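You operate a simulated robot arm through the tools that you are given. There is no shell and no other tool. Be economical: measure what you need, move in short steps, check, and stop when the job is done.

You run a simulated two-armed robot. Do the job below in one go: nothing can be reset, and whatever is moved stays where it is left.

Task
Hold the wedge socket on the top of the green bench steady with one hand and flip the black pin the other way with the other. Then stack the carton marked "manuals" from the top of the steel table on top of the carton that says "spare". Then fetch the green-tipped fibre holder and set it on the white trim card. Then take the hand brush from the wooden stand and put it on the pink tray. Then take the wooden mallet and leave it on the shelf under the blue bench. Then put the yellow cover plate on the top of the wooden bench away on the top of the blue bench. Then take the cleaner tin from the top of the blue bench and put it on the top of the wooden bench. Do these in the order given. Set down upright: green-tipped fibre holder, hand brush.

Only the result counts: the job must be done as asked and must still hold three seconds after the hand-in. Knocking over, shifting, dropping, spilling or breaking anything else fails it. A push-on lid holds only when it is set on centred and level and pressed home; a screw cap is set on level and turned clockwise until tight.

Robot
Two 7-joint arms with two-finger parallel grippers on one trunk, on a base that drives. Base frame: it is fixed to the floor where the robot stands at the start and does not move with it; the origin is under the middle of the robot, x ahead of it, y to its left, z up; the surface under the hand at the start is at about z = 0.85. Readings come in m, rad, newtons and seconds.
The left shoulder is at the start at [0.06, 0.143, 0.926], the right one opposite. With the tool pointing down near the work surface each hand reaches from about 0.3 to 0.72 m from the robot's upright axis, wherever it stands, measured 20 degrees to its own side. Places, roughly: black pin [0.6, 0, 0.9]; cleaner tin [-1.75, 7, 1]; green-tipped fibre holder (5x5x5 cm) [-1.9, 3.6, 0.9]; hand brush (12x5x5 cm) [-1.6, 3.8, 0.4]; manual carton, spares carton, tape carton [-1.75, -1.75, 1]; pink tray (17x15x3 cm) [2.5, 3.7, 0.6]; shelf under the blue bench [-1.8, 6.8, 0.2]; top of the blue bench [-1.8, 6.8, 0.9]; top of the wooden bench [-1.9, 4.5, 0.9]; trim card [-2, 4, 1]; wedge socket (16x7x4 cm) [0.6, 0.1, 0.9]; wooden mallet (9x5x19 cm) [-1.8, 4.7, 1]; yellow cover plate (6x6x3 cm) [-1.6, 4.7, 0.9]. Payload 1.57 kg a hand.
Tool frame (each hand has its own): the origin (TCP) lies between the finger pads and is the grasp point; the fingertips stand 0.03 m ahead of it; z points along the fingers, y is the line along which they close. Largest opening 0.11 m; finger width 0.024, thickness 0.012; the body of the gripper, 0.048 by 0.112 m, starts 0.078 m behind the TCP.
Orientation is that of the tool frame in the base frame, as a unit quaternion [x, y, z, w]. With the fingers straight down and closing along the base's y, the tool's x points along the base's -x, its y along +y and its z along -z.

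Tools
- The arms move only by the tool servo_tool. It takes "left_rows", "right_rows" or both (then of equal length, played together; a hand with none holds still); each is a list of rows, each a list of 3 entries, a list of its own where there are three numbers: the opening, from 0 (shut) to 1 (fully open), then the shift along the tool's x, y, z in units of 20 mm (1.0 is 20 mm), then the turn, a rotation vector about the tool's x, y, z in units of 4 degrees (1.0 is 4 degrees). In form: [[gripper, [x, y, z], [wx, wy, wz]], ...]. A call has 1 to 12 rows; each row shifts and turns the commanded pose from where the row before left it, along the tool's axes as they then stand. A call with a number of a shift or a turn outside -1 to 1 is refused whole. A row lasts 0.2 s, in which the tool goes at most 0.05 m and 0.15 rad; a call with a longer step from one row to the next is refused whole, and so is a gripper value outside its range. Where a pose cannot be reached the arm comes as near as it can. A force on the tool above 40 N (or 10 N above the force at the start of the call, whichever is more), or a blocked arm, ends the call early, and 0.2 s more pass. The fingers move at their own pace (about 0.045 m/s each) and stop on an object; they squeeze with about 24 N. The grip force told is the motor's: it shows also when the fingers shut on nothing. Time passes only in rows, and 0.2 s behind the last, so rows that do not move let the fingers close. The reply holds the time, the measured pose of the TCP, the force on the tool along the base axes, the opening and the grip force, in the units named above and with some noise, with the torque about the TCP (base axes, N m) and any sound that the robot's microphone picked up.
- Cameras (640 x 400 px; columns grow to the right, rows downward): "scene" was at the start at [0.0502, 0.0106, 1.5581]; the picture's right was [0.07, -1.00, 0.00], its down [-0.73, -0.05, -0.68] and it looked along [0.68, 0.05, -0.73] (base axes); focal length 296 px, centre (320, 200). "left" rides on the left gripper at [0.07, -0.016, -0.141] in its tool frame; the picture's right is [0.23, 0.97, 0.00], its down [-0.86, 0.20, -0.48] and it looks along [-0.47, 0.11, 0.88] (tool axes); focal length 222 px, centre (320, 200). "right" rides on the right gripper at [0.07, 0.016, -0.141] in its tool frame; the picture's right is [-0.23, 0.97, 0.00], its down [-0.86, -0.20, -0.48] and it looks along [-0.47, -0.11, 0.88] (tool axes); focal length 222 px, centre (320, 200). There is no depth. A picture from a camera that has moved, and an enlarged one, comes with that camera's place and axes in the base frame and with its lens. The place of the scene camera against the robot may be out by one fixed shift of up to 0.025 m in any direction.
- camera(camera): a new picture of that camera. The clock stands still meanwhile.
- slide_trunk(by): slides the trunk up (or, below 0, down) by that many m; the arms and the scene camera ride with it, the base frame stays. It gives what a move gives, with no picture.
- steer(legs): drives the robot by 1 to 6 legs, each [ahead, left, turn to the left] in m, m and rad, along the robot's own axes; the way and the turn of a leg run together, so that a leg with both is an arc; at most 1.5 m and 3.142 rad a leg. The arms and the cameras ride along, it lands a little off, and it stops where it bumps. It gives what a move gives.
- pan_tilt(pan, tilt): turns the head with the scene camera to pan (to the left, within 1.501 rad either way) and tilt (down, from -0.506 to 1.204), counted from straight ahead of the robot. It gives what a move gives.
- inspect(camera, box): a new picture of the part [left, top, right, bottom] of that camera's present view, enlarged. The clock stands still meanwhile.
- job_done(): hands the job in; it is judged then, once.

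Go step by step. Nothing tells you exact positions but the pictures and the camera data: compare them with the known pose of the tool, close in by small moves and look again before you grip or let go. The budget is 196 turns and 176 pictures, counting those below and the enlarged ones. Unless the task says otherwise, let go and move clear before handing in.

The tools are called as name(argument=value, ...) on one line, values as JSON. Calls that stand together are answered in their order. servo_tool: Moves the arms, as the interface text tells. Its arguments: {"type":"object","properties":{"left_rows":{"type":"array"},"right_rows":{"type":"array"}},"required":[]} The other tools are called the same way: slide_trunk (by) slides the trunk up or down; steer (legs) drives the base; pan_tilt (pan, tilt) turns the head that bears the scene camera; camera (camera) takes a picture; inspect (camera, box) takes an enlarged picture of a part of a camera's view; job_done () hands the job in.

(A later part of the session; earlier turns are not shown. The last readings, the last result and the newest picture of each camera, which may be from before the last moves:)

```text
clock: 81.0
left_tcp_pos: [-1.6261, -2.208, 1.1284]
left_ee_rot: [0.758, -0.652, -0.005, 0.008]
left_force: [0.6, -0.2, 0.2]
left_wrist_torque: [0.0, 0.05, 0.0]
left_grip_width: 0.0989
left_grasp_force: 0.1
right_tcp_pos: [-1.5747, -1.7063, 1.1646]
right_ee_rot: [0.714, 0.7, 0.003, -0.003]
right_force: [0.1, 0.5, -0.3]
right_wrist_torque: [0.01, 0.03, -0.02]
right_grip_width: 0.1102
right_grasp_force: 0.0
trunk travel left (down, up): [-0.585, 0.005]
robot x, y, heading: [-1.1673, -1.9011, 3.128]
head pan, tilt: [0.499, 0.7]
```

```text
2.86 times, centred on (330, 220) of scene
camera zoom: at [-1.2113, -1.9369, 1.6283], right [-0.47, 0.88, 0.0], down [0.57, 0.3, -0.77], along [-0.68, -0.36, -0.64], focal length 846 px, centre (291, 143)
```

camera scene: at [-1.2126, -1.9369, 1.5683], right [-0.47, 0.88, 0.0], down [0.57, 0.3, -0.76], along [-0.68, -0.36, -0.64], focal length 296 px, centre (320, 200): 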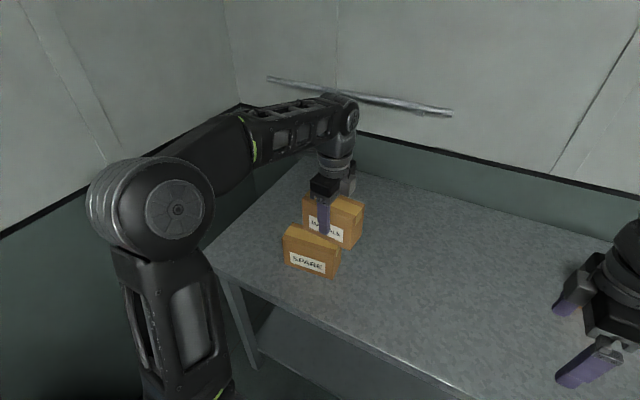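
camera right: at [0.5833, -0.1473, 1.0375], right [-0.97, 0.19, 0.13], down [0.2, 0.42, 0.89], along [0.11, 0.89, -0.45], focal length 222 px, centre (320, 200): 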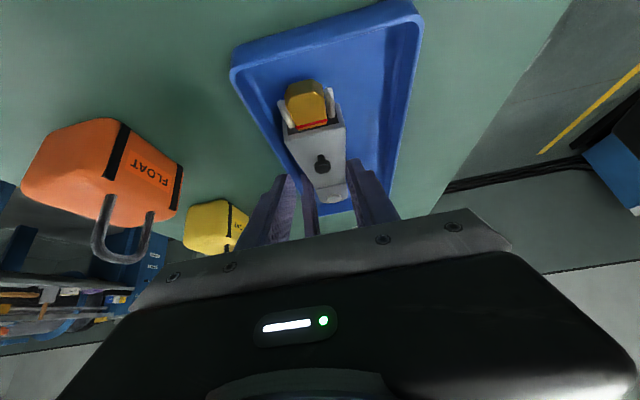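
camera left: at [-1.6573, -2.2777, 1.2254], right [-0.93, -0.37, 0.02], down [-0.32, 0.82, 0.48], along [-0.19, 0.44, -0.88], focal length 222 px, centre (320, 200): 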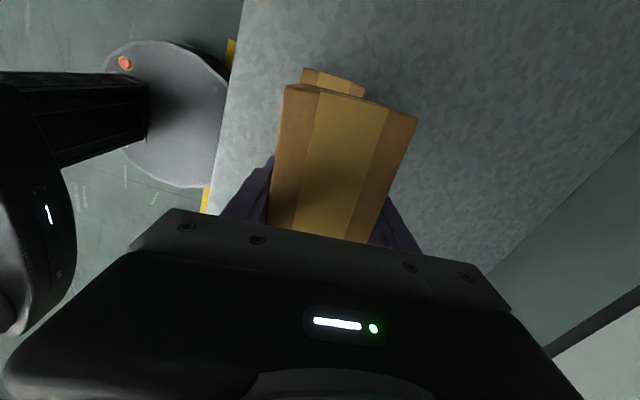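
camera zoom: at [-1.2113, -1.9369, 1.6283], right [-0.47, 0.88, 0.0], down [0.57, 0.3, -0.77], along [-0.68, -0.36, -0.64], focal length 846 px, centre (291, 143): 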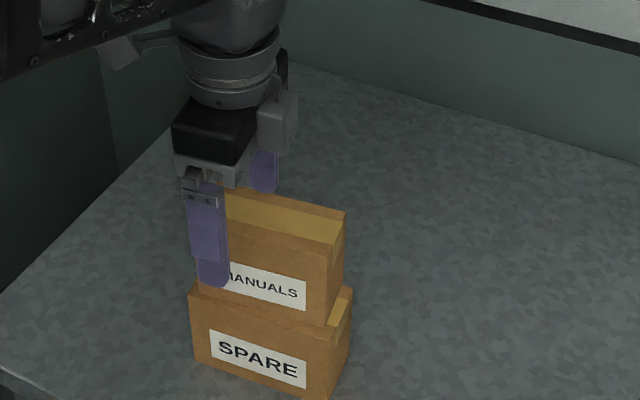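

The stack stands well. I'll back away from the table and look right along the aisle toward the +y stations.

steer(legs=[[-0.65, 0, 0]])

servo_tool(left_rows=[[0.9, [0, -1, 0], [0, 0, 0.3]], [0.9, [0, -0.5, 0], [0, 0, 0.8]]])

pan_tilt(pan=-1.4, tilt=0.35)

camera(camera="scene")

```text
clock: 84.7
left_tcp_pos: [-0.9718, -2.2154, 1.1281]
left_ee_rot: [0.756, -0.655, -0.004, 0.008]
left_force: [-0.6, 0.5, 0.9]
left_wrist_torque: [-0.01, 0.03, 0.0]
left_grip_width: 0.099
left_grasp_force: 0.0
right_tcp_pos: [-0.9163, -1.7144, 1.1645]
right_ee_rot: [0.716, 0.698, 0.004, -0.004]
right_force: [0.3, -1.0, -0.3]
right_wrist_torque: [-0.04, 0.0, -0.02]
right_grip_width: 0.1101
right_grasp_force: 0.0
trunk travel left (down, up): [-0.585, 0.005]
robot x, y, heading: [-0.512, -1.9111, 3.119]
head pan, tilt: [0.499, 0.7]
```

```text
clock: 85.2
left_tcp_pos: [-0.9439, -2.2115, 1.1273]
left_ee_rot: [0.73, -0.683, -0.003, 0.007]
left_force: [0.2, -0.2, 0.6]
left_wrist_torque: [-0.01, -0.02, -0.01]
left_grip_width: 0.0991
left_grasp_force: 0.0
right_tcp_pos: [-0.9176, -1.7141, 1.1632]
right_ee_rot: [0.716, 0.698, 0.004, -0.002]
right_force: [-0.4, -0.2, 0.2]
right_wrist_torque: [-0.02, -0.02, -0.01]
right_grip_width: 0.1097
right_grasp_force: 0.1
trunk travel left (down, up): [-0.585, 0.005]
robot x, y, heading: [-0.5119, -1.9118, 3.124]
head pan, tilt: [0.499, 0.7]
```

```text
clock: 87.1
left_tcp_pos: [-0.9439, -2.2112, 1.126]
left_ee_rot: [0.73, -0.683, -0.003, 0.007]
left_force: [0.4, 0.8, -0.3]
left_wrist_torque: [0.01, -0.02, -0.02]
left_grip_width: 0.099
left_grasp_force: 0.1
right_tcp_pos: [-0.918, -1.7157, 1.1642]
right_ee_rot: [0.716, 0.698, 0.003, -0.002]
right_force: [0.1, 0.1, -0.2]
right_wrist_torque: [-0.04, 0.01, 0.0]
right_grip_width: 0.1101
right_grasp_force: 0.0
trunk travel left (down, up): [-0.585, 0.005]
robot x, y, heading: [-0.5139, -1.9091, 3.122]
head pan, tilt: [-1.4, 0.351]
```

```text
117 pictures are left
camera scene: at [-0.4954, -1.8166, 1.6596], right [0.99, 0.15, 0.0], down [0.05, -0.34, -0.94], along [-0.14, 0.93, -0.34], focal length 296 px, centre (320, 200)
```

scene: 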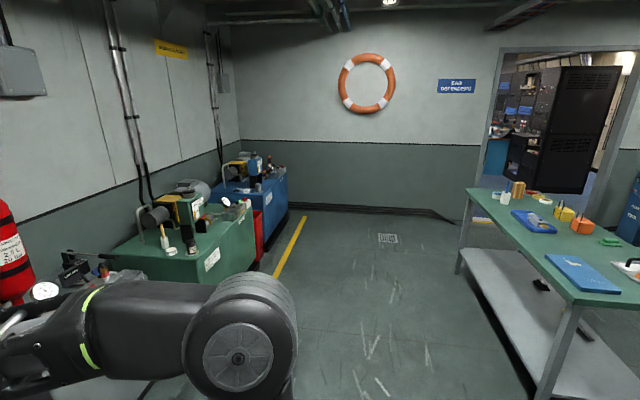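

The way onward is a doorway in the +y wall beyond the green bench. I'll turn to face +y, drive up the aisle, and look at the door.

steer(legs=[[0, 0, -1.55], [1.5, -0.2, 0], [1.5, 0, 0], [0.4, 0, 0]])

pan_tilt(pan=-0.9, tilt=0.4)

camera(camera="scene")

```text
refused: leg 2 is longer than a leg can be; nothing moved
```

```text
clock: 88.0
left_tcp_pos: [-0.943, -2.2102, 1.127]
left_ee_rot: [0.73, -0.683, -0.003, 0.007]
left_force: [0.3, 1.0, 0.4]
left_wrist_torque: [-0.02, -0.02, 0.0]
left_grip_width: 0.099
left_grasp_force: 0.1
right_tcp_pos: [-0.9167, -1.7138, 1.1632]
right_ee_rot: [0.716, 0.698, 0.004, -0.002]
right_force: [0.1, 0.0, 0.0]
right_wrist_torque: [-0.02, -0.01, 0.0]
right_grip_width: 0.1099
right_grasp_force: 0.0
trunk travel left (down, up): [-0.585, 0.005]
robot x, y, heading: [-0.5112, -1.9149, 3.119]
head pan, tilt: [-0.901, 0.4]
```

```text
116 pictures are left
camera scene: at [-0.5374, -1.8348, 1.6551], right [0.8, 0.6, 0.0], down [0.24, -0.31, -0.92], along [-0.56, 0.73, -0.39], focal length 296 px, centre (320, 200)
```

scene: 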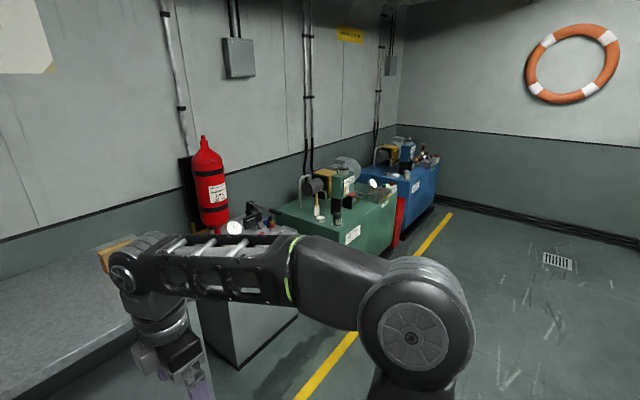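

steer(legs=[[0, 0, -1.55], [1.45, -0.15, 0], [1.45, 0, 0], [0.4, 0, 0]])

camera(camera="scene")

```text
clock: 107.8
left_tcp_pos: [-0.5167, 1.7475, 1.1259]
left_ee_rot: [-0.029, 1.0, 0.008, -0.003]
left_force: [-0.3, 0.1, -0.4]
left_wrist_torque: [-0.05, -0.01, -0.03]
left_grip_width: 0.0989
left_grasp_force: 0.2
right_tcp_pos: [-0.0194, 1.7194, 1.1639]
right_ee_rot: [1.0, -0.017, 0.004, 0.001]
right_force: [0.1, 0.4, 0.0]
right_wrist_torque: [-0.01, -0.02, -0.03]
right_grip_width: 0.1099
right_grasp_force: 0.0
trunk travel left (down, up): [-0.585, 0.005]
robot x, y, heading: [-0.2213, 1.3163, 1.542]
head pan, tilt: [-0.901, 0.4]
```

```text
115 pictures are left
camera scene: at [-0.147, 1.3455, 1.6551], right [0.6, -0.8, 0.0], down [-0.31, -0.23, -0.92], along [0.74, 0.55, -0.39], focal length 296 px, centre (320, 200)
```

scene: 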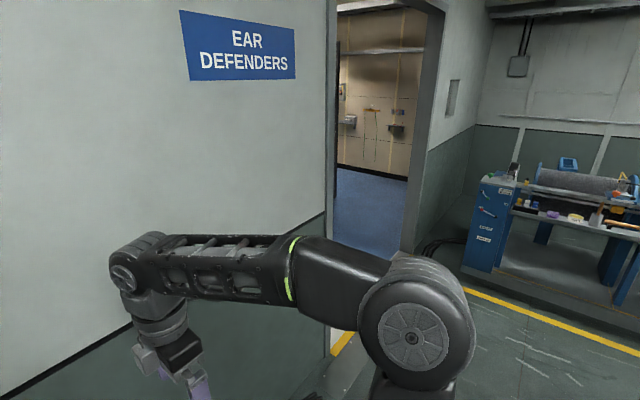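

The doorway spans roughly x 0.95–2.35 at y ≈ 2.1. I'll sidestep right to line up with its middle, then look through.

steer(legs=[[0, -1.4, 0.03], [0, -0.48, 0]])

pan_tilt(pan=0, tilt=0.4)

camera(camera="scene")

```text
clock: 117.2
left_tcp_pos: [1.34, 1.7139, 1.1264]
left_ee_rot: [-0.037, 0.999, 0.008, -0.003]
left_force: [0.3, 0.4, 0.1]
left_wrist_torque: [0.03, 0.01, 0.03]
left_grip_width: 0.0989
left_grasp_force: 0.0
right_tcp_pos: [1.8353, 1.6933, 1.1646]
right_ee_rot: [1.0, -0.008, 0.004, 0.001]
right_force: [0.7, -0.2, -0.4]
right_wrist_torque: [0.0, 0.02, -0.02]
right_grip_width: 0.1101
right_grasp_force: 0.0
trunk travel left (down, up): [-0.585, 0.005]
robot x, y, heading: [1.6406, 1.2845, 1.561]
head pan, tilt: [-0.901, 0.4]
```

```text
clock: 118.4
left_tcp_pos: [1.3395, 1.7143, 1.1254]
left_ee_rot: [-0.038, 0.999, 0.009, -0.003]
left_force: [-0.1, -0.5, 0.8]
left_wrist_torque: [-0.02, 0.0, 0.0]
left_grip_width: 0.0991
left_grasp_force: 0.0
right_tcp_pos: [1.8352, 1.6929, 1.1639]
right_ee_rot: [1.0, -0.007, 0.004, 0.0]
right_force: [-0.3, 0.8, 0.6]
right_wrist_torque: [0.02, -0.01, 0.0]
right_grip_width: 0.1101
right_grasp_force: 0.2
trunk travel left (down, up): [-0.585, 0.005]
robot x, y, heading: [1.6425, 1.2865, 1.558]
head pan, tilt: [0.0, 0.4]
```

```text
114 pictures are left
camera scene: at [1.6428, 1.353, 1.6551], right [1.0, -0.01, 0.0], down [0.0, -0.39, -0.92], along [0.01, 0.92, -0.39], focal length 296 px, centre (320, 200)
```

scene: 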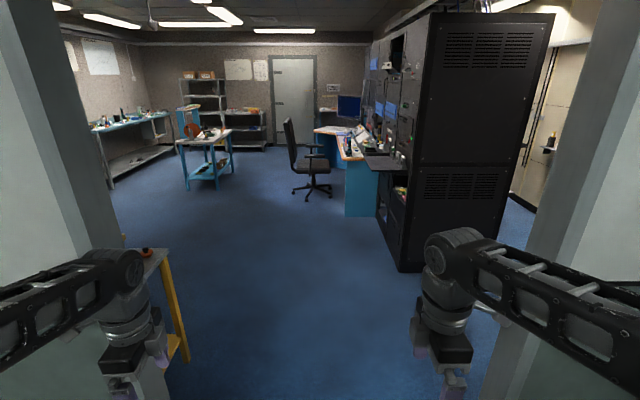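

The doorway is centred at about x = 1.6 and the floor beyond is clear. I'll drive through and look left.

steer(legs=[[1.45, 0.03, 0], [0.75, 0, 0]])

pan_tilt(pan=1.3, tilt=0.4)

camera(camera="scene")

```text
clock: 129.3
left_tcp_pos: [1.3188, 3.9323, 1.1271]
left_ee_rot: [-0.035, 0.999, 0.007, -0.003]
left_force: [-0.8, 0.4, -0.5]
left_wrist_torque: [-0.03, 0.01, 0.03]
left_grip_width: 0.0989
left_grasp_force: 0.0
right_tcp_pos: [1.8137, 3.9075, 1.1639]
right_ee_rot: [1.0, -0.012, 0.004, 0.001]
right_force: [0.1, -0.2, 0.4]
right_wrist_torque: [0.01, -0.02, -0.02]
right_grip_width: 0.11
right_grasp_force: 0.2
trunk travel left (down, up): [-0.585, 0.005]
robot x, y, heading: [1.6162, 3.5001, 1.552]
head pan, tilt: [0.0, 0.4]
```

```text
clock: 130.8
left_tcp_pos: [1.3168, 3.9331, 1.1262]
left_ee_rot: [-0.033, 0.999, 0.008, -0.002]
left_force: [-0.4, 0.5, 0.2]
left_wrist_torque: [0.02, 0.0, 0.0]
left_grip_width: 0.099
left_grasp_force: 0.0
right_tcp_pos: [1.8145, 3.9093, 1.1646]
right_ee_rot: [1.0, -0.013, 0.004, 0.002]
right_force: [-0.1, 0.7, 0.1]
right_wrist_torque: [0.0, 0.01, 0.01]
right_grip_width: 0.1099
right_grasp_force: 0.0
trunk travel left (down, up): [-0.585, 0.005]
robot x, y, heading: [1.6167, 3.5023, 1.549]
head pan, tilt: [1.3, 0.4]
```

```text
113 pictures are left
camera scene: at [1.5275, 3.503, 1.6551], right [0.29, 0.96, 0.0], down [0.37, -0.11, -0.92], along [-0.88, 0.26, -0.39], focal length 296 px, centre (320, 200)
```

scene: 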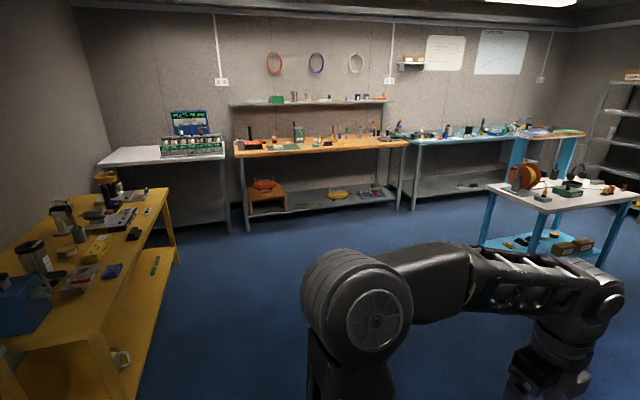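

The wooden bench and the blue bench stand along the −x wall. I'll turn to face them, drive up, and look.

steer(legs=[[0, 0, 1.592], [1.45, -0.2, 0], [0.95, -0.1, 0]])

pan_tilt(pan=0, tilt=0.55)

camera(camera="scene")

```text
clock: 146.7
left_tcp_pos: [-1.2281, 3.338, 1.1265]
left_ee_rot: [0.761, -0.649, -0.003, 0.008]
left_force: [0.1, -0.1, 0.0]
left_wrist_torque: [0.01, 0.0, 0.03]
left_grip_width: 0.0991
left_grasp_force: 0.0
right_tcp_pos: [-1.2477, 3.8358, 1.1644]
right_ee_rot: [0.683, 0.73, 0.003, -0.003]
right_force: [-0.5, 0.2, -0.7]
right_wrist_torque: [-0.02, 0.03, 0.02]
right_grip_width: 0.11
right_grasp_force: 0.0
trunk travel left (down, up): [-0.585, 0.005]
robot x, y, heading: [-0.8226, 3.6761, -3.071]
head pan, tilt: [1.3, 0.4]
```

```text
clock: 148.2
left_tcp_pos: [-1.2282, 3.3398, 1.1266]
left_ee_rot: [0.761, -0.649, -0.003, 0.007]
left_force: [-0.5, 0.1, 0.1]
left_wrist_torque: [0.01, 0.01, 0.04]
left_grip_width: 0.0992
left_grasp_force: 0.1
right_tcp_pos: [-1.2475, 3.8364, 1.1651]
right_ee_rot: [0.683, 0.73, 0.003, -0.003]
right_force: [-0.2, 0.4, -0.4]
right_wrist_torque: [-0.01, -0.01, 0.02]
right_grip_width: 0.1102
right_grasp_force: 0.1
trunk travel left (down, up): [-0.585, 0.005]
robot x, y, heading: [-0.8238, 3.6743, -3.069]
head pan, tilt: [0.0, 0.55]
```

```text
112 pictures are left
camera scene: at [-0.8843, 3.676, 1.6414], right [-0.07, 1.0, 0.0], down [0.52, 0.04, -0.85], along [-0.85, -0.06, -0.52], focal length 296 px, centre (320, 200)
```

scene: 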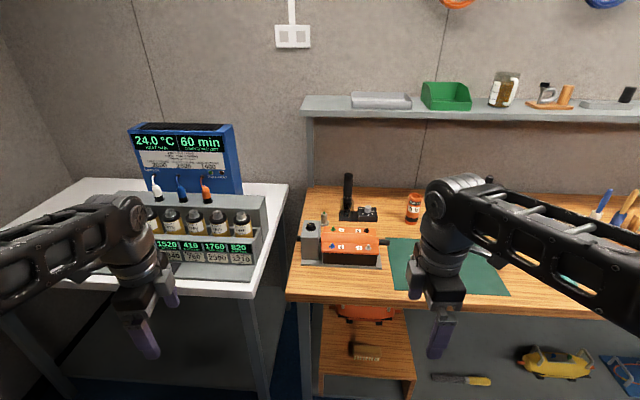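

inspect(camera="scene", box=[280, 160, 440, 290])

inspect(camera="scene", box=[280, 280, 500, 400])

```text
3.08 times, centred on (360, 225) of scene
camera zoom: at [-0.8843, 3.676, 1.6414], right [-0.07, 1.0, 0.0], down [0.52, 0.04, -0.85], along [-0.85, -0.06, -0.52], focal length 912 px, centre (197, 123)
```

zoom: 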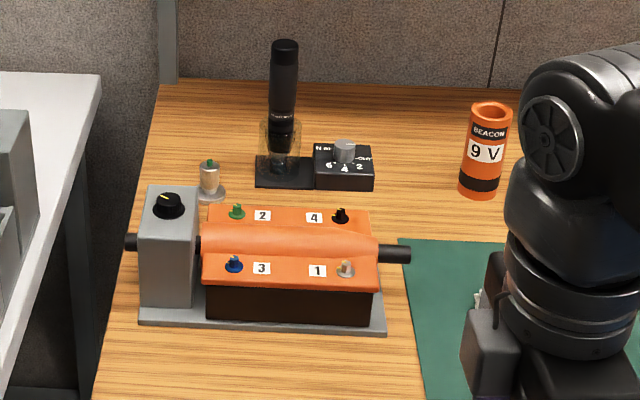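

```text
2.91 times, centred on (390, 340) of scene
camera zoom: at [-0.8843, 3.676, 1.6414], right [-0.07, 1.0, 0.0], down [0.52, 0.04, -0.85], along [-0.85, -0.06, -0.52], focal length 862 px, centre (116, -207)
```

zoom: 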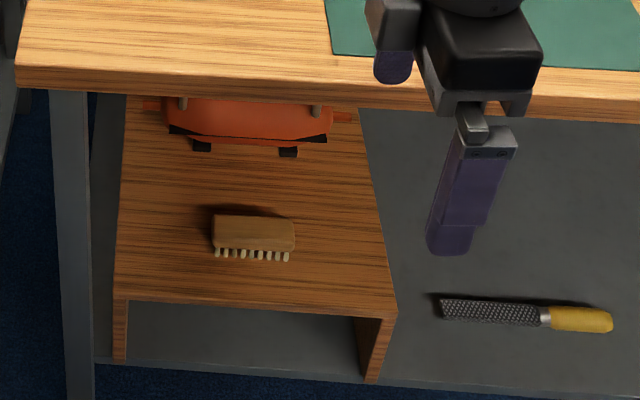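

The green-tipped fibre holder stands behind the orange machine at about [-1.96, 3.62]. The brush lies on the little wooden stand below. I'll straighten up, come closer, and find the trim card.

steer(legs=[[0, 0, -0.07], [0.25, -0.22, 0]])

servo_tool(right_rows=[[1, [-0.2, -1, 0], [0, 0, 0]], [1, [-1, -0.2, 0], [0, 0, 0]], [1, [-1, 0, 0], [0, 0, 0]], [1, [-1, 0, 0], [0, 0, 0]], [1, [-1, 0, 0], [0, 0, 0]]])

pan_tilt(pan=0, tilt=0.65)

camera(camera="scene")

```text
clock: 150.9
left_tcp_pos: [-1.5081, 3.5887, 1.1266]
left_ee_rot: [0.738, -0.675, -0.004, 0.008]
left_force: [-1.6, 0.3, 0.7]
left_wrist_torque: [-0.03, -0.01, 0.02]
left_grip_width: 0.0994
left_grasp_force: 0.1
right_tcp_pos: [-1.4937, 4.0863, 1.1632]
right_ee_rot: [0.708, 0.706, 0.003, -0.002]
right_force: [0.0, 0.9, -0.4]
right_wrist_torque: [-0.05, 0.0, 0.0]
right_grip_width: 0.11
right_grasp_force: 0.0
trunk travel left (down, up): [-0.585, 0.005]
robot x, y, heading: [-1.0856, 3.8971, -3.139]
head pan, tilt: [0.0, 0.55]
```

```text
clock: 152.1
left_tcp_pos: [-1.5063, 3.589, 1.1259]
left_ee_rot: [0.738, -0.675, -0.004, 0.007]
left_force: [-0.1, -0.5, 0.2]
left_wrist_torque: [0.02, -0.04, 0.01]
left_grip_width: 0.0989
left_grasp_force: 0.1
right_tcp_pos: [-1.5178, 4.0002, 1.1634]
right_ee_rot: [0.709, 0.706, 0.003, -0.002]
right_force: [-0.5, -0.1, -0.3]
right_wrist_torque: [0.01, 0.02, -0.02]
right_grip_width: 0.1101
right_grasp_force: 0.0
trunk travel left (down, up): [-0.585, 0.005]
robot x, y, heading: [-1.0837, 3.8971, -3.14]
head pan, tilt: [0.0, 0.55]
```

```text
clock: 152.7
left_tcp_pos: [-1.5071, 3.5892, 1.1257]
left_ee_rot: [0.738, -0.675, -0.004, 0.008]
left_force: [0.0, -0.5, 0.5]
left_wrist_torque: [0.03, 0.01, -0.02]
left_grip_width: 0.0989
left_grasp_force: 0.0
right_tcp_pos: [-1.5192, 4.0018, 1.1639]
right_ee_rot: [0.708, 0.706, 0.003, -0.003]
right_force: [-0.5, -0.2, 1.1]
right_wrist_torque: [0.0, 0.0, 0.0]
right_grip_width: 0.1099
right_grasp_force: 0.0
trunk travel left (down, up): [-0.585, 0.005]
robot x, y, heading: [-1.0831, 3.8985, -3.144]
head pan, tilt: [0.0, 0.649]
```

```text
109 pictures are left
camera scene: at [-1.1392, 3.9015, 1.6326], right [0.0, 1.0, 0.0], down [0.6, 0.0, -0.8], along [-0.8, 0.0, -0.6], focal length 296 px, centre (320, 200)
```

scene: 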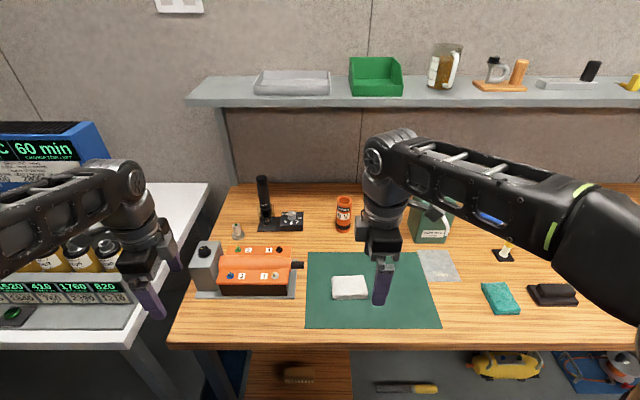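

inspect(camera="scene", box=[180, 170, 480, 350])

inspect(camera="scene", box=[320, 220, 460, 320])

```text
2.13 times, centred on (330, 260) of scene
camera zoom: at [-1.1392, 3.9015, 1.6326], right [0.0, 1.0, 0.0], down [0.6, 0.0, -0.8], along [-0.8, 0.0, -0.6], focal length 632 px, centre (299, 72)
```

zoom: 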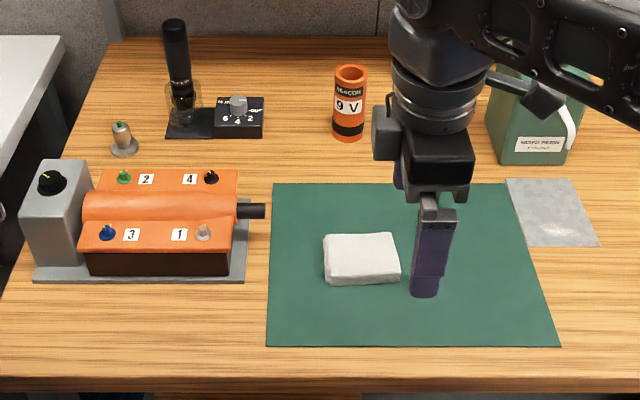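

```text
4.00 times, centred on (390, 270) of scene
camera zoom: at [-1.1392, 3.9015, 1.6326], right [0.0, 1.0, 0.0], down [0.6, 0.0, -0.8], along [-0.8, 0.0, -0.6], focal length 1185 px, centre (40, -80)
```

zoom: 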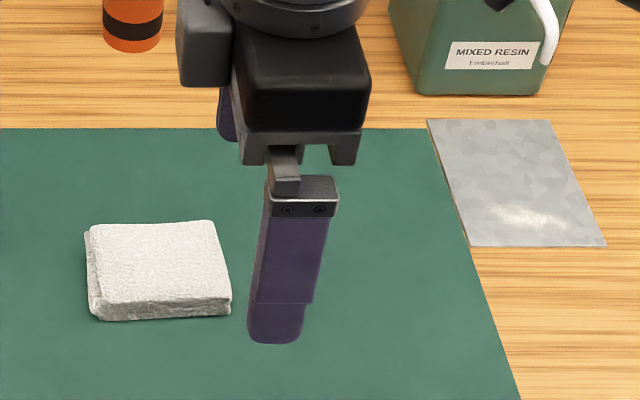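

The white item on the mat is a cloth, and the thin sheet is metal. I'll move the right arm aside to see the rest of the bench.

servo_tool(right_rows=[[1, [1, 1, 0], [0, 0, 0]], [1, [1, 1, 0], [0, 0, 0]], [1, [1, 1, 0], [0, 0, 0]], [1, [1, 1, 0], [0, 0, 0]], [1, [1, 1, 0], [0, 0, 0]], [1, [1, 0.5, 0], [0, 0, 0]], [1, [1, 0, 0], [0, 0, 0]], [1, [1, 0, 0], [0, 0, 0]], [1, [1, 0, 0], [0, 0, 0]], [1, [1, 0, 0], [0, 0, 0]]])

camera(camera="scene")

```text
clock: 154.9
left_tcp_pos: [-1.5072, 3.5889, 1.1259]
left_ee_rot: [0.737, -0.675, -0.004, 0.008]
left_force: [-0.8, -0.4, 0.7]
left_wrist_torque: [-0.02, 0.02, 0.02]
left_grip_width: 0.0991
left_grasp_force: 0.2
right_tcp_pos: [-1.4078, 4.2004, 1.1647]
right_ee_rot: [0.708, 0.706, 0.003, -0.003]
right_force: [0.1, 0.5, 0.3]
right_wrist_torque: [0.01, -0.05, -0.03]
right_grip_width: 0.1101
right_grasp_force: 0.1
trunk travel left (down, up): [-0.585, 0.005]
robot x, y, heading: [-1.0853, 3.8944, -3.141]
head pan, tilt: [0.0, 0.649]
```

```text
106 pictures are left
camera scene: at [-1.1391, 3.9015, 1.6326], right [0.0, 1.0, 0.0], down [0.6, 0.0, -0.8], along [-0.8, 0.0, -0.6], focal length 296 px, centre (320, 200)
```

scene: 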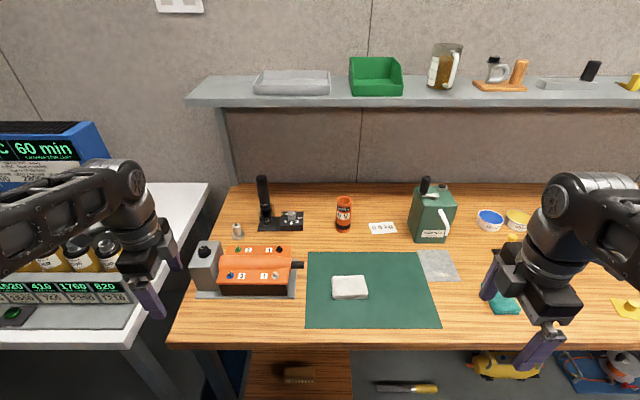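

The white card near [-2.0, 4.15] must be the trim card. I'll zoom in on the card and the holder.

inspect(camera="scene", box=[320, 180, 460, 268])

inspect(camera="scene", box=[190, 170, 310, 245])

camera(camera="left")

```text
4.55 times, centred on (390, 224) of scene
camera zoom: at [-1.1391, 3.9015, 1.6326], right [0.0, 1.0, 0.0], down [0.6, 0.0, -0.8], along [-0.8, 0.0, -0.6], focal length 1347 px, centre (2, 91)
```

zoom: 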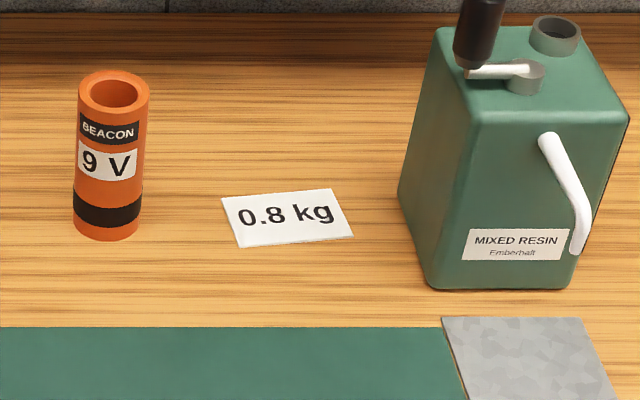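

```text
5.33 times, centred on (250, 208) of scene
camera zoom: at [-1.1391, 3.9015, 1.6326], right [0.0, 1.0, 0.0], down [0.6, 0.0, -0.8], along [-0.8, 0.0, -0.6], focal length 1580 px, centre (693, 160)
```

zoom: 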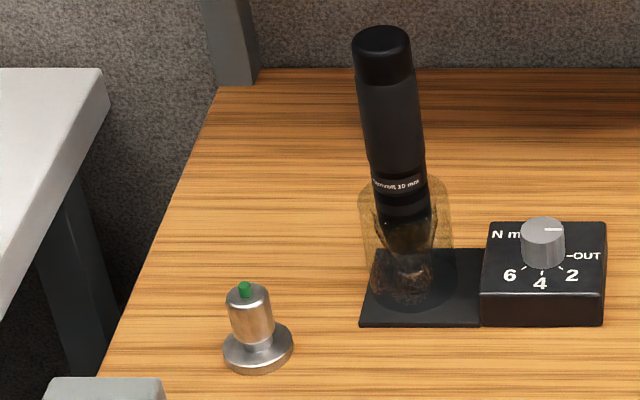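

```text
103 pictures are left
camera left: at [-1.4829, 3.5236, 1.2688], right [-0.95, -0.31, 0.02], down [-0.27, 0.84, 0.48], along [-0.16, 0.45, -0.88], focal length 222 px, centre (320, 200)
```

left: 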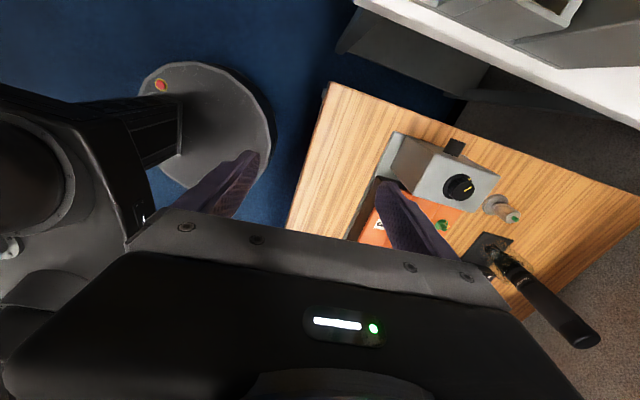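

The holder's base is about 5 cm across with a 3 cm body, and the card sits at about [-1.98, 4.15]. The holder is near the limit of reach, so I'll turn the left hand to close along y, with a slight forward tilt later.

servo_tool(left_rows=[[0.6, [0, 0, 0], [0, 0, -1]], [0.6, [0, 0, 0], [0, 0, -1]], [0.6, [0, 0, 0], [0, 0, -1]], [0.6, [0, 0, 0], [0, 0, -1]], [0.6, [0, 0, 0], [0, 0, -1]], [0.6, [0, 0, 0], [0, 0, -1]], [0.6, [0, 0, 0], [0, 0, -1]], [0.6, [0, 0, 0], [0, 0, -1]], [0.6, [0, 0, 0], [0, 0, -1]], [0.6, [0, 0, 0], [0, 0, -1]], [0.6, [0, 0, 0], [0, 0, -1]], [0.6, [0, 0, 0], [0, 0, -1]]])

servo_tool(left_rows=[[0.6, [0, 0, 0], [0, 0, -1]], [0.6, [0, 0, 0], [0, 0, -1]], [0.6, [0, 0, 0], [0, 0, -1]], [0.6, [0, 0, 0], [0, 0, -1]], [0.6, [0, 0, 0], [0, 0, -1]], [0.6, [0, 0, 0], [0, 0, -1]], [0.6, [0, 0, 0], [0, 0, -1]], [0.6, [0, 0, 0], [0, 0, -1]], [0.6, [0, 0, 0], [0, 0, -1]], [0.6, [0, 0, 0], [0, 0, -0.2]]])

steer(legs=[[0.12, 0.11, 0]])

camera(camera="left")

```text
clock: 157.5
left_tcp_pos: [-1.5084, 3.5888, 1.1268]
left_ee_rot: [0.949, -0.316, -0.007, 0.006]
left_force: [-0.2, -0.2, 0.8]
left_wrist_torque: [-0.01, 0.0, -0.03]
left_grip_width: 0.0662
left_grasp_force: 0.0
right_tcp_pos: [-1.4064, 4.2016, 1.1651]
right_ee_rot: [0.708, 0.706, 0.003, -0.002]
right_force: [-0.8, 0.0, -0.6]
right_wrist_torque: [-0.01, 0.0, -0.01]
right_grip_width: 0.1101
right_grasp_force: 0.1
trunk travel left (down, up): [-0.585, 0.005]
robot x, y, heading: [-1.0863, 3.8962, -3.142]
head pan, tilt: [0.0, 0.649]
```

```text
clock: 159.7
left_tcp_pos: [-1.5073, 3.5876, 1.1269]
left_ee_rot: [1.0, 0.0, -0.009, 0.003]
left_force: [0.8, -0.6, -0.3]
left_wrist_torque: [0.01, -0.04, -0.01]
left_grip_width: 0.0661
left_grasp_force: 0.1
right_tcp_pos: [-1.4063, 4.2005, 1.1656]
right_ee_rot: [0.708, 0.706, 0.004, -0.003]
right_force: [-0.9, -0.4, -1.4]
right_wrist_torque: [0.02, 0.07, -0.01]
right_grip_width: 0.1099
right_grasp_force: 0.1
trunk travel left (down, up): [-0.585, 0.005]
robot x, y, heading: [-1.0837, 3.8933, -3.142]
head pan, tilt: [0.0, 0.649]
```

```text
clock: 161.2
left_tcp_pos: [-1.6277, 3.4735, 1.1263]
left_ee_rot: [1.0, 0.0, -0.008, 0.002]
left_force: [-0.2, -0.6, -0.6]
left_wrist_torque: [0.01, -0.01, 0.01]
left_grip_width: 0.0659
left_grasp_force: 0.1
right_tcp_pos: [-1.5283, 4.0857, 1.1649]
right_ee_rot: [0.708, 0.706, 0.004, -0.003]
right_force: [-0.5, -1.4, -0.6]
right_wrist_torque: [0.02, -0.03, 0.0]
right_grip_width: 0.1099
right_grasp_force: 0.2
trunk travel left (down, up): [-0.585, 0.005]
robot x, y, heading: [-1.2043, 3.7817, -3.137]
head pan, tilt: [0.0, 0.649]
```

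```text
102 pictures are left
camera left: at [-1.5559, 3.4928, 1.2669], right [0.23, -0.97, 0.0], down [-0.85, -0.2, 0.49], along [-0.48, -0.11, -0.87], focal length 222 px, centre (320, 200)
```

left: 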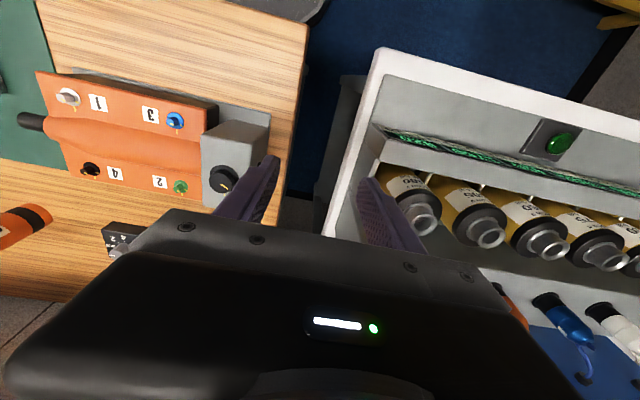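

I'll swing the left hand over toward the holder, well above everything, tilting the fingers forward about 16°.

servo_tool(left_rows=[[0.6, [-0.6, -1, 0], [0, 0, 0]], [0.6, [-0.8, -1, 0], [0, 0, 0]], [0.6, [-0.8, -1, 0.2], [0, -1, 0]], [0.6, [-0.8, -1, 0.2], [0, -1, 0]], [0.6, [-0.8, -1, 0.3], [0, -1, 0]], [0.6, [-0.8, -1, 0.3], [0, -1, 0]], [0.6, [-0.8, -0.6, 0.5], [0, 0, 0]], [0.6, [-0.8, 0, 0.5], [0, 0, 0]], [0.6, [-0.8, 0, 0.5], [0, 0, 0]], [0.6, [-0.8, 0, 0.5], [0, 0, 0]]])

camera(camera="left")

camera(camera="scene")

```text
clock: 163.4
left_tcp_pos: [-1.7952, 3.6071, 1.0921]
left_ee_rot: [0.989, 0.0, -0.147, 0.004]
left_force: [-0.6, 0.1, 0.7]
left_wrist_torque: [-0.01, -0.02, -0.04]
left_grip_width: 0.0659
left_grasp_force: 0.0
right_tcp_pos: [-1.5271, 4.0865, 1.1649]
right_ee_rot: [0.708, 0.706, 0.003, -0.003]
right_force: [-0.7, -1.2, 0.7]
right_wrist_torque: [0.03, -0.01, -0.03]
right_grip_width: 0.11
right_grasp_force: 0.0
trunk travel left (down, up): [-0.585, 0.005]
robot x, y, heading: [-1.1997, 3.7823, -3.141]
head pan, tilt: [0.0, 0.649]
```

```text
101 pictures are left
camera left: at [-1.6864, 3.6258, 1.2081], right [0.22, -0.97, -0.06], down [-0.68, -0.19, 0.71], along [-0.7, -0.11, -0.7], focal length 222 px, centre (320, 200)
```

left: 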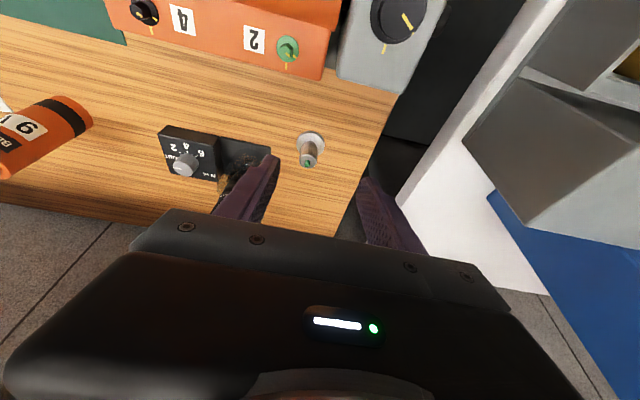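

```text
100 pictures are left
camera scene: at [-1.2597, 3.7882, 1.6326], right [0.0, 1.0, 0.0], down [0.6, 0.0, -0.8], along [-0.8, 0.0, -0.6], focal length 296 px, centre (320, 200)
```

scene: 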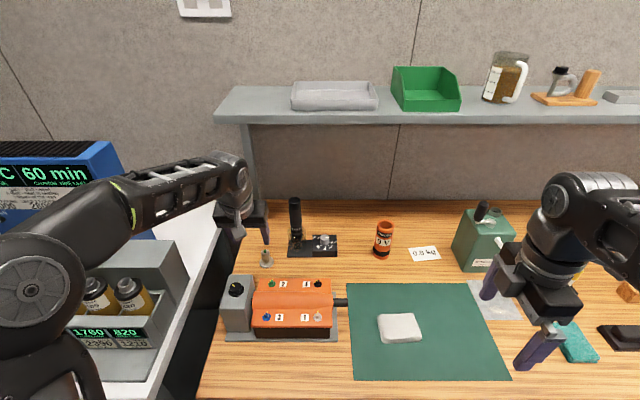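

Two left-camera views put the bench surface at about 0.905 and the holder at [-1.863, 3.619]. I'll move to just above it and check the alignment.

servo_tool(left_rows=[[0.6, [-0.35, -0.1, 0.85], [0, 0, 0]], [0.6, [-0.35, -0.1, 0.85], [0, 0, 0]], [0.6, [-0.35, -0.1, 0.85], [0, 0, 0]], [0.6, [-0.35, -0.1, 0.85], [0, 0, 0]], [0.6, [-0.35, -0.1, 0.85], [0, 0, 0]], [0.6, [-0.17, -0.08, 0.6], [0, 0, 0]]])

camera(camera="left")

inspect(camera="scene", box=[220, 190, 340, 280])

```text
clock: 164.8
left_tcp_pos: [-1.8577, 3.617, 1.0114]
left_ee_rot: [0.989, -0.001, -0.147, 0.003]
left_force: [-0.5, 0.3, -0.4]
left_wrist_torque: [-0.01, -0.03, 0.04]
left_grip_width: 0.0658
left_grasp_force: 0.1
right_tcp_pos: [-1.5282, 4.087, 1.1653]
right_ee_rot: [0.708, 0.706, 0.003, -0.002]
right_force: [0.5, -0.2, -0.2]
right_wrist_torque: [0.01, -0.01, 0.01]
right_grip_width: 0.1101
right_grasp_force: 0.1
trunk travel left (down, up): [-0.585, 0.005]
robot x, y, heading: [-1.2021, 3.7852, -3.141]
head pan, tilt: [0.0, 0.649]
```

```text
99 pictures are left
camera left: at [-1.7502, 3.6369, 1.1276], right [0.22, -0.97, -0.06], down [-0.68, -0.19, 0.71], along [-0.7, -0.11, -0.7], focal length 222 px, centre (320, 200)
```

left: 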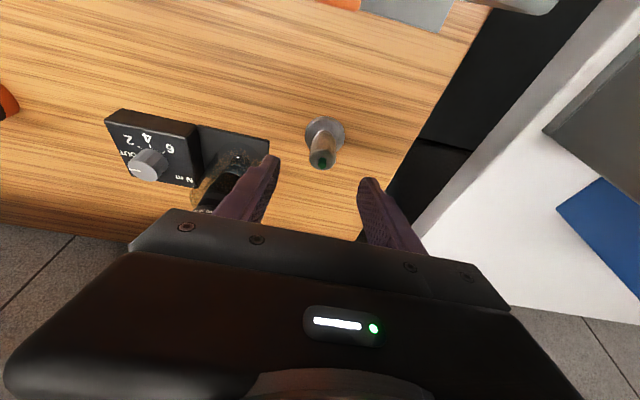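

```text
4.44 times, centred on (280, 235) of scene
camera zoom: at [-1.2592, 3.7882, 1.6326], right [0.0, 1.0, 0.0], down [0.6, 0.0, -0.8], along [-0.8, 0.0, -0.6], focal length 1317 px, centre (498, 44)
```

zoom: 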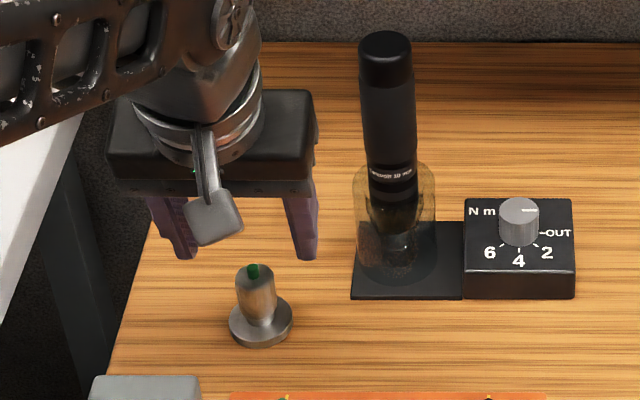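

The alignment looks right, with the holder midway between the fingers at about [-1.868, 3.618]. I'll lower around its body, staying above the base disc.

servo_tool(left_rows=[[0.6, [0.08, -0.05, 0.7], [0, 0, 0]], [0.6, [0.08, 0, 0.7], [0, 0, 0]], [0.6, [0.08, 0, 0.7], [0, 0, 0]], [0.6, [0.08, 0, 0.6], [0, 0, 0]], [0.6, [0, 0, 0], [0, 0, 0]]])

camera(camera="left")

inspect(camera="scene", box=[220, 190, 340, 280])

```text
clock: 166.0
left_tcp_pos: [-1.8683, 3.6174, 0.9573]
left_ee_rot: [0.989, -0.001, -0.148, 0.003]
left_force: [0.1, -0.4, -0.1]
left_wrist_torque: [0.02, 0.01, -0.02]
left_grip_width: 0.0659
left_grasp_force: 0.0
right_tcp_pos: [-1.5273, 4.0871, 1.164]
right_ee_rot: [0.708, 0.706, 0.003, -0.003]
right_force: [0.4, -1.0, -0.4]
right_wrist_torque: [0.01, -0.01, 0.03]
right_grip_width: 0.1099
right_grasp_force: 0.1
trunk travel left (down, up): [-0.585, 0.005]
robot x, y, heading: [-1.1999, 3.7812, -3.137]
head pan, tilt: [0.0, 0.649]
```

```text
97 pictures are left
camera left: at [-1.7606, 3.637, 1.0744], right [0.22, -0.97, -0.06], down [-0.68, -0.19, 0.71], along [-0.7, -0.11, -0.7], focal length 222 px, centre (320, 200)
```

left: 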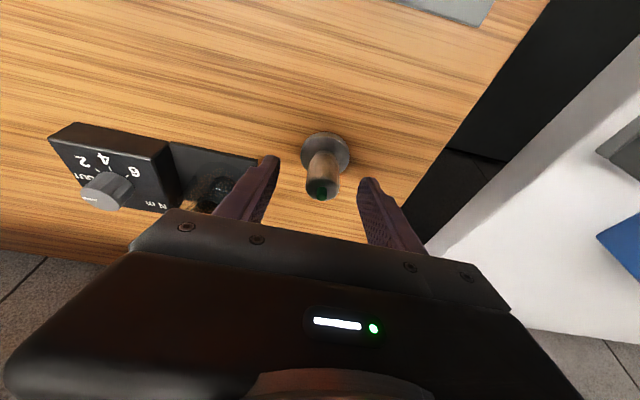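

```text
4.44 times, centred on (280, 235) of scene
camera zoom: at [-1.2589, 3.7882, 1.6326], right [0.0, 1.0, 0.0], down [0.6, 0.0, -0.8], along [-0.8, 0.0, -0.6], focal length 1317 px, centre (498, 44)
```

zoom: 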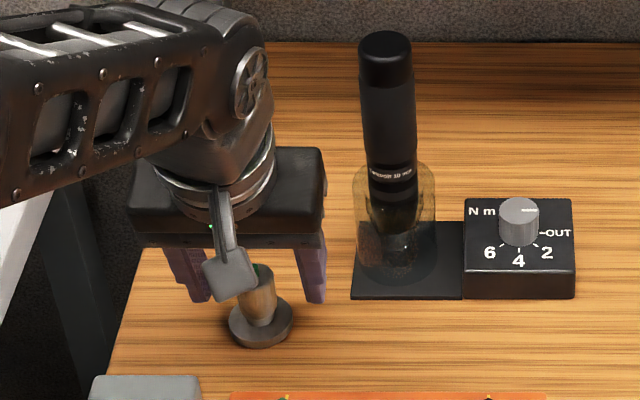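

The fingers straddle the body and clear the base disc. I'll close gently and check.

servo_tool(left_rows=[[0.3, [0, 0, 0], [0, 0, 0]], [0.1, [0, 0, 0], [0, 0, 0]], [0, [0, 0, 0], [0, 0, 0]], [0, [0, 0, 0], [0, 0, 0]], [0, [0, 0, 0], [0, 0, 0]]])

inspect(camera="left", box=[220, 90, 420, 230])

```text
clock: 167.2
left_tcp_pos: [-1.8682, 3.6186, 0.9587]
left_ee_rot: [0.989, 0.0, -0.147, 0.004]
left_force: [0.1, 1.4, 0.2]
left_wrist_torque: [0.1, -0.02, -0.03]
left_grip_width: 0.0249
left_grasp_force: 23.8
right_tcp_pos: [-1.5265, 4.0871, 1.1653]
right_ee_rot: [0.708, 0.707, 0.003, -0.003]
right_force: [0.4, -0.3, 0.3]
right_wrist_torque: [0.01, -0.01, 0.0]
right_grip_width: 0.1101
right_grasp_force: 0.1
trunk travel left (down, up): [-0.585, 0.005]
robot x, y, heading: [-1.2053, 3.7883, -3.136]
head pan, tilt: [0.0, 0.649]
```

```text
2.86 times, centred on (320, 160) of left
camera zoom: at [-1.7605, 3.6372, 1.0745], right [0.22, -0.97, -0.06], down [-0.68, -0.19, 0.71], along [-0.7, -0.11, -0.7], focal length 635 px, centre (320, 314)
```

zoom: 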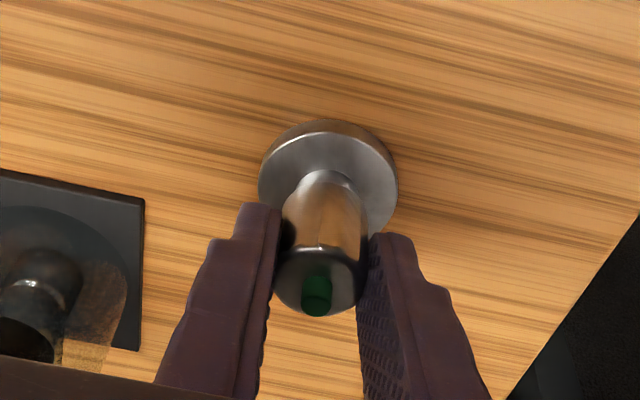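

The holder is gripped. I'll lift it straight up, pull it back, and drive sideways toward the card.

servo_tool(left_rows=[[0, [-0.12, 0, -0.4], [0, 0, 0]], [0, [-0.27, 0, -0.87], [0, 0, 0]], [0, [-0.27, 0, -0.87], [0, 0, 0]], [0, [-0.27, 0, -0.87], [0, 0, 0]], [0, [-0.27, 0, -0.87], [0, 0, 0]], [0, [-0.27, 0, -0.87], [0, 0, 0]], [0, [-0.27, 0, -0.87], [0, 0, 0]], [0, [0.8, 0, -0.24], [0, 0, 0]], [0, [0.8, 0, -0.24], [0, 0, 0]], [0, [0.8, 0, -0.24], [0, 0, 0]], [0, [0.8, 0, -0.24], [0, 0, 0]], [0, [0.8, 0, -0.24], [0, 0, 0]]], right_rows=[[1, [0, 0.5, -0.3], [0, 0, 0]], [1, [0, 0.5, -0.3], [0, 0, 0]], [1, [0, 0.5, -0.3], [0, 0, 0]], [1, [0, 0.5, -0.3], [0, 0, 0]], [1, [0, 0.5, -0.3], [0, 0, 0]], [1, [0, 0.5, -0.3], [0, 0, 0]], [1, [0, 0.5, 0], [0, 0, 0]], [1, [0, 0.5, 0], [0, 0, 0]], [1, [0, 0, 0], [0, 0, 0]], [1, [0, 0, 0], [0, 0, 0]], [1, [0, 0, 0], [0, 0, 0]], [1, [0, 0, 0], [0, 0, 0]]])

steer(legs=[[0, -0.53, 0]])

camera(camera="left")

camera(camera="scene")

```text
clock: 169.8
left_tcp_pos: [-1.782, 3.6192, 1.0758]
left_ee_rot: [0.989, 0.0, -0.147, 0.003]
left_force: [0.0, 0.0, -0.5]
left_wrist_torque: [0.01, -0.01, -0.04]
left_grip_width: 0.0247
left_grasp_force: 23.4
right_tcp_pos: [-1.483, 4.0887, 1.1734]
right_ee_rot: [0.708, 0.706, 0.003, -0.003]
right_force: [-0.9, -1.4, 0.0]
right_wrist_torque: [-0.04, -0.03, -0.02]
right_grip_width: 0.11
right_grasp_force: 0.0
right hand out of reach, approached as far as the arm can: row 3, 4, 5, 6
trunk travel left (down, up): [-0.585, 0.005]
robot x, y, heading: [-1.2027, 3.7806, -3.137]
head pan, tilt: [0.0, 0.649]
```

```text
clock: 172.8
left_tcp_pos: [-1.7862, 4.134, 1.0761]
left_ee_rot: [0.989, 0.003, -0.147, 0.003]
left_force: [0.8, 0.3, -0.5]
left_wrist_torque: [0.0, 0.03, 0.02]
left_grip_width: 0.0246
left_grasp_force: 24.6
right_tcp_pos: [-1.4884, 4.6058, 1.1734]
right_ee_rot: [0.706, 0.709, 0.002, -0.003]
right_force: [0.8, 0.0, 1.5]
right_wrist_torque: [-0.01, 0.0, 0.03]
right_grip_width: 0.1098
right_grasp_force: 0.0
trunk travel left (down, up): [-0.585, 0.005]
robot x, y, heading: [-1.2052, 4.3011, -3.132]
head pan, tilt: [0.0, 0.649]
```

```text
94 pictures are left
camera left: at [-1.6779, 4.1535, 1.1919], right [0.22, -0.97, -0.06], down [-0.68, -0.2, 0.71], along [-0.7, -0.12, -0.7], focal length 222 px, centre (320, 200)
```

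left: 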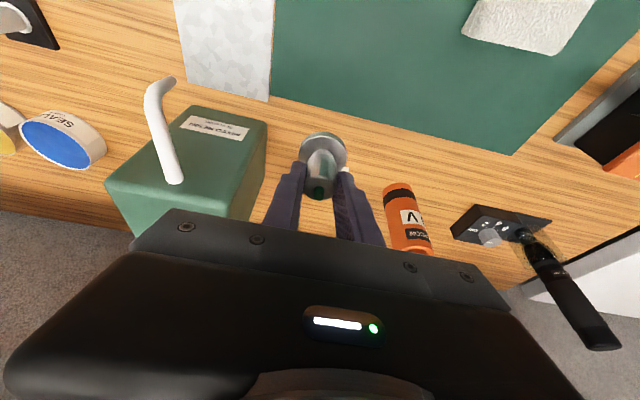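

```text
93 pictures are left
camera scene: at [-1.2627, 4.3069, 1.6326], right [-0.01, 1.0, 0.0], down [0.6, 0.01, -0.8], along [-0.8, -0.01, -0.6], focal length 296 px, centre (320, 200)
```

scene: 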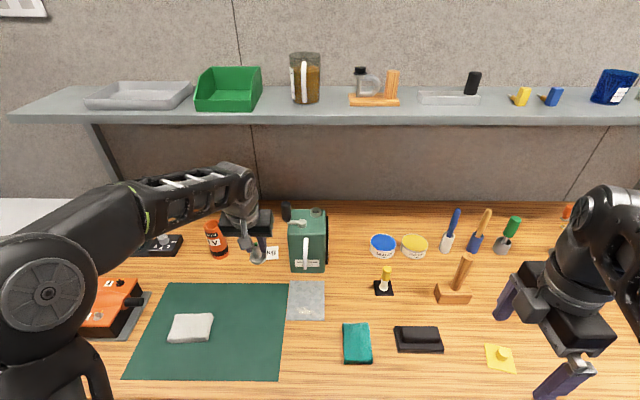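

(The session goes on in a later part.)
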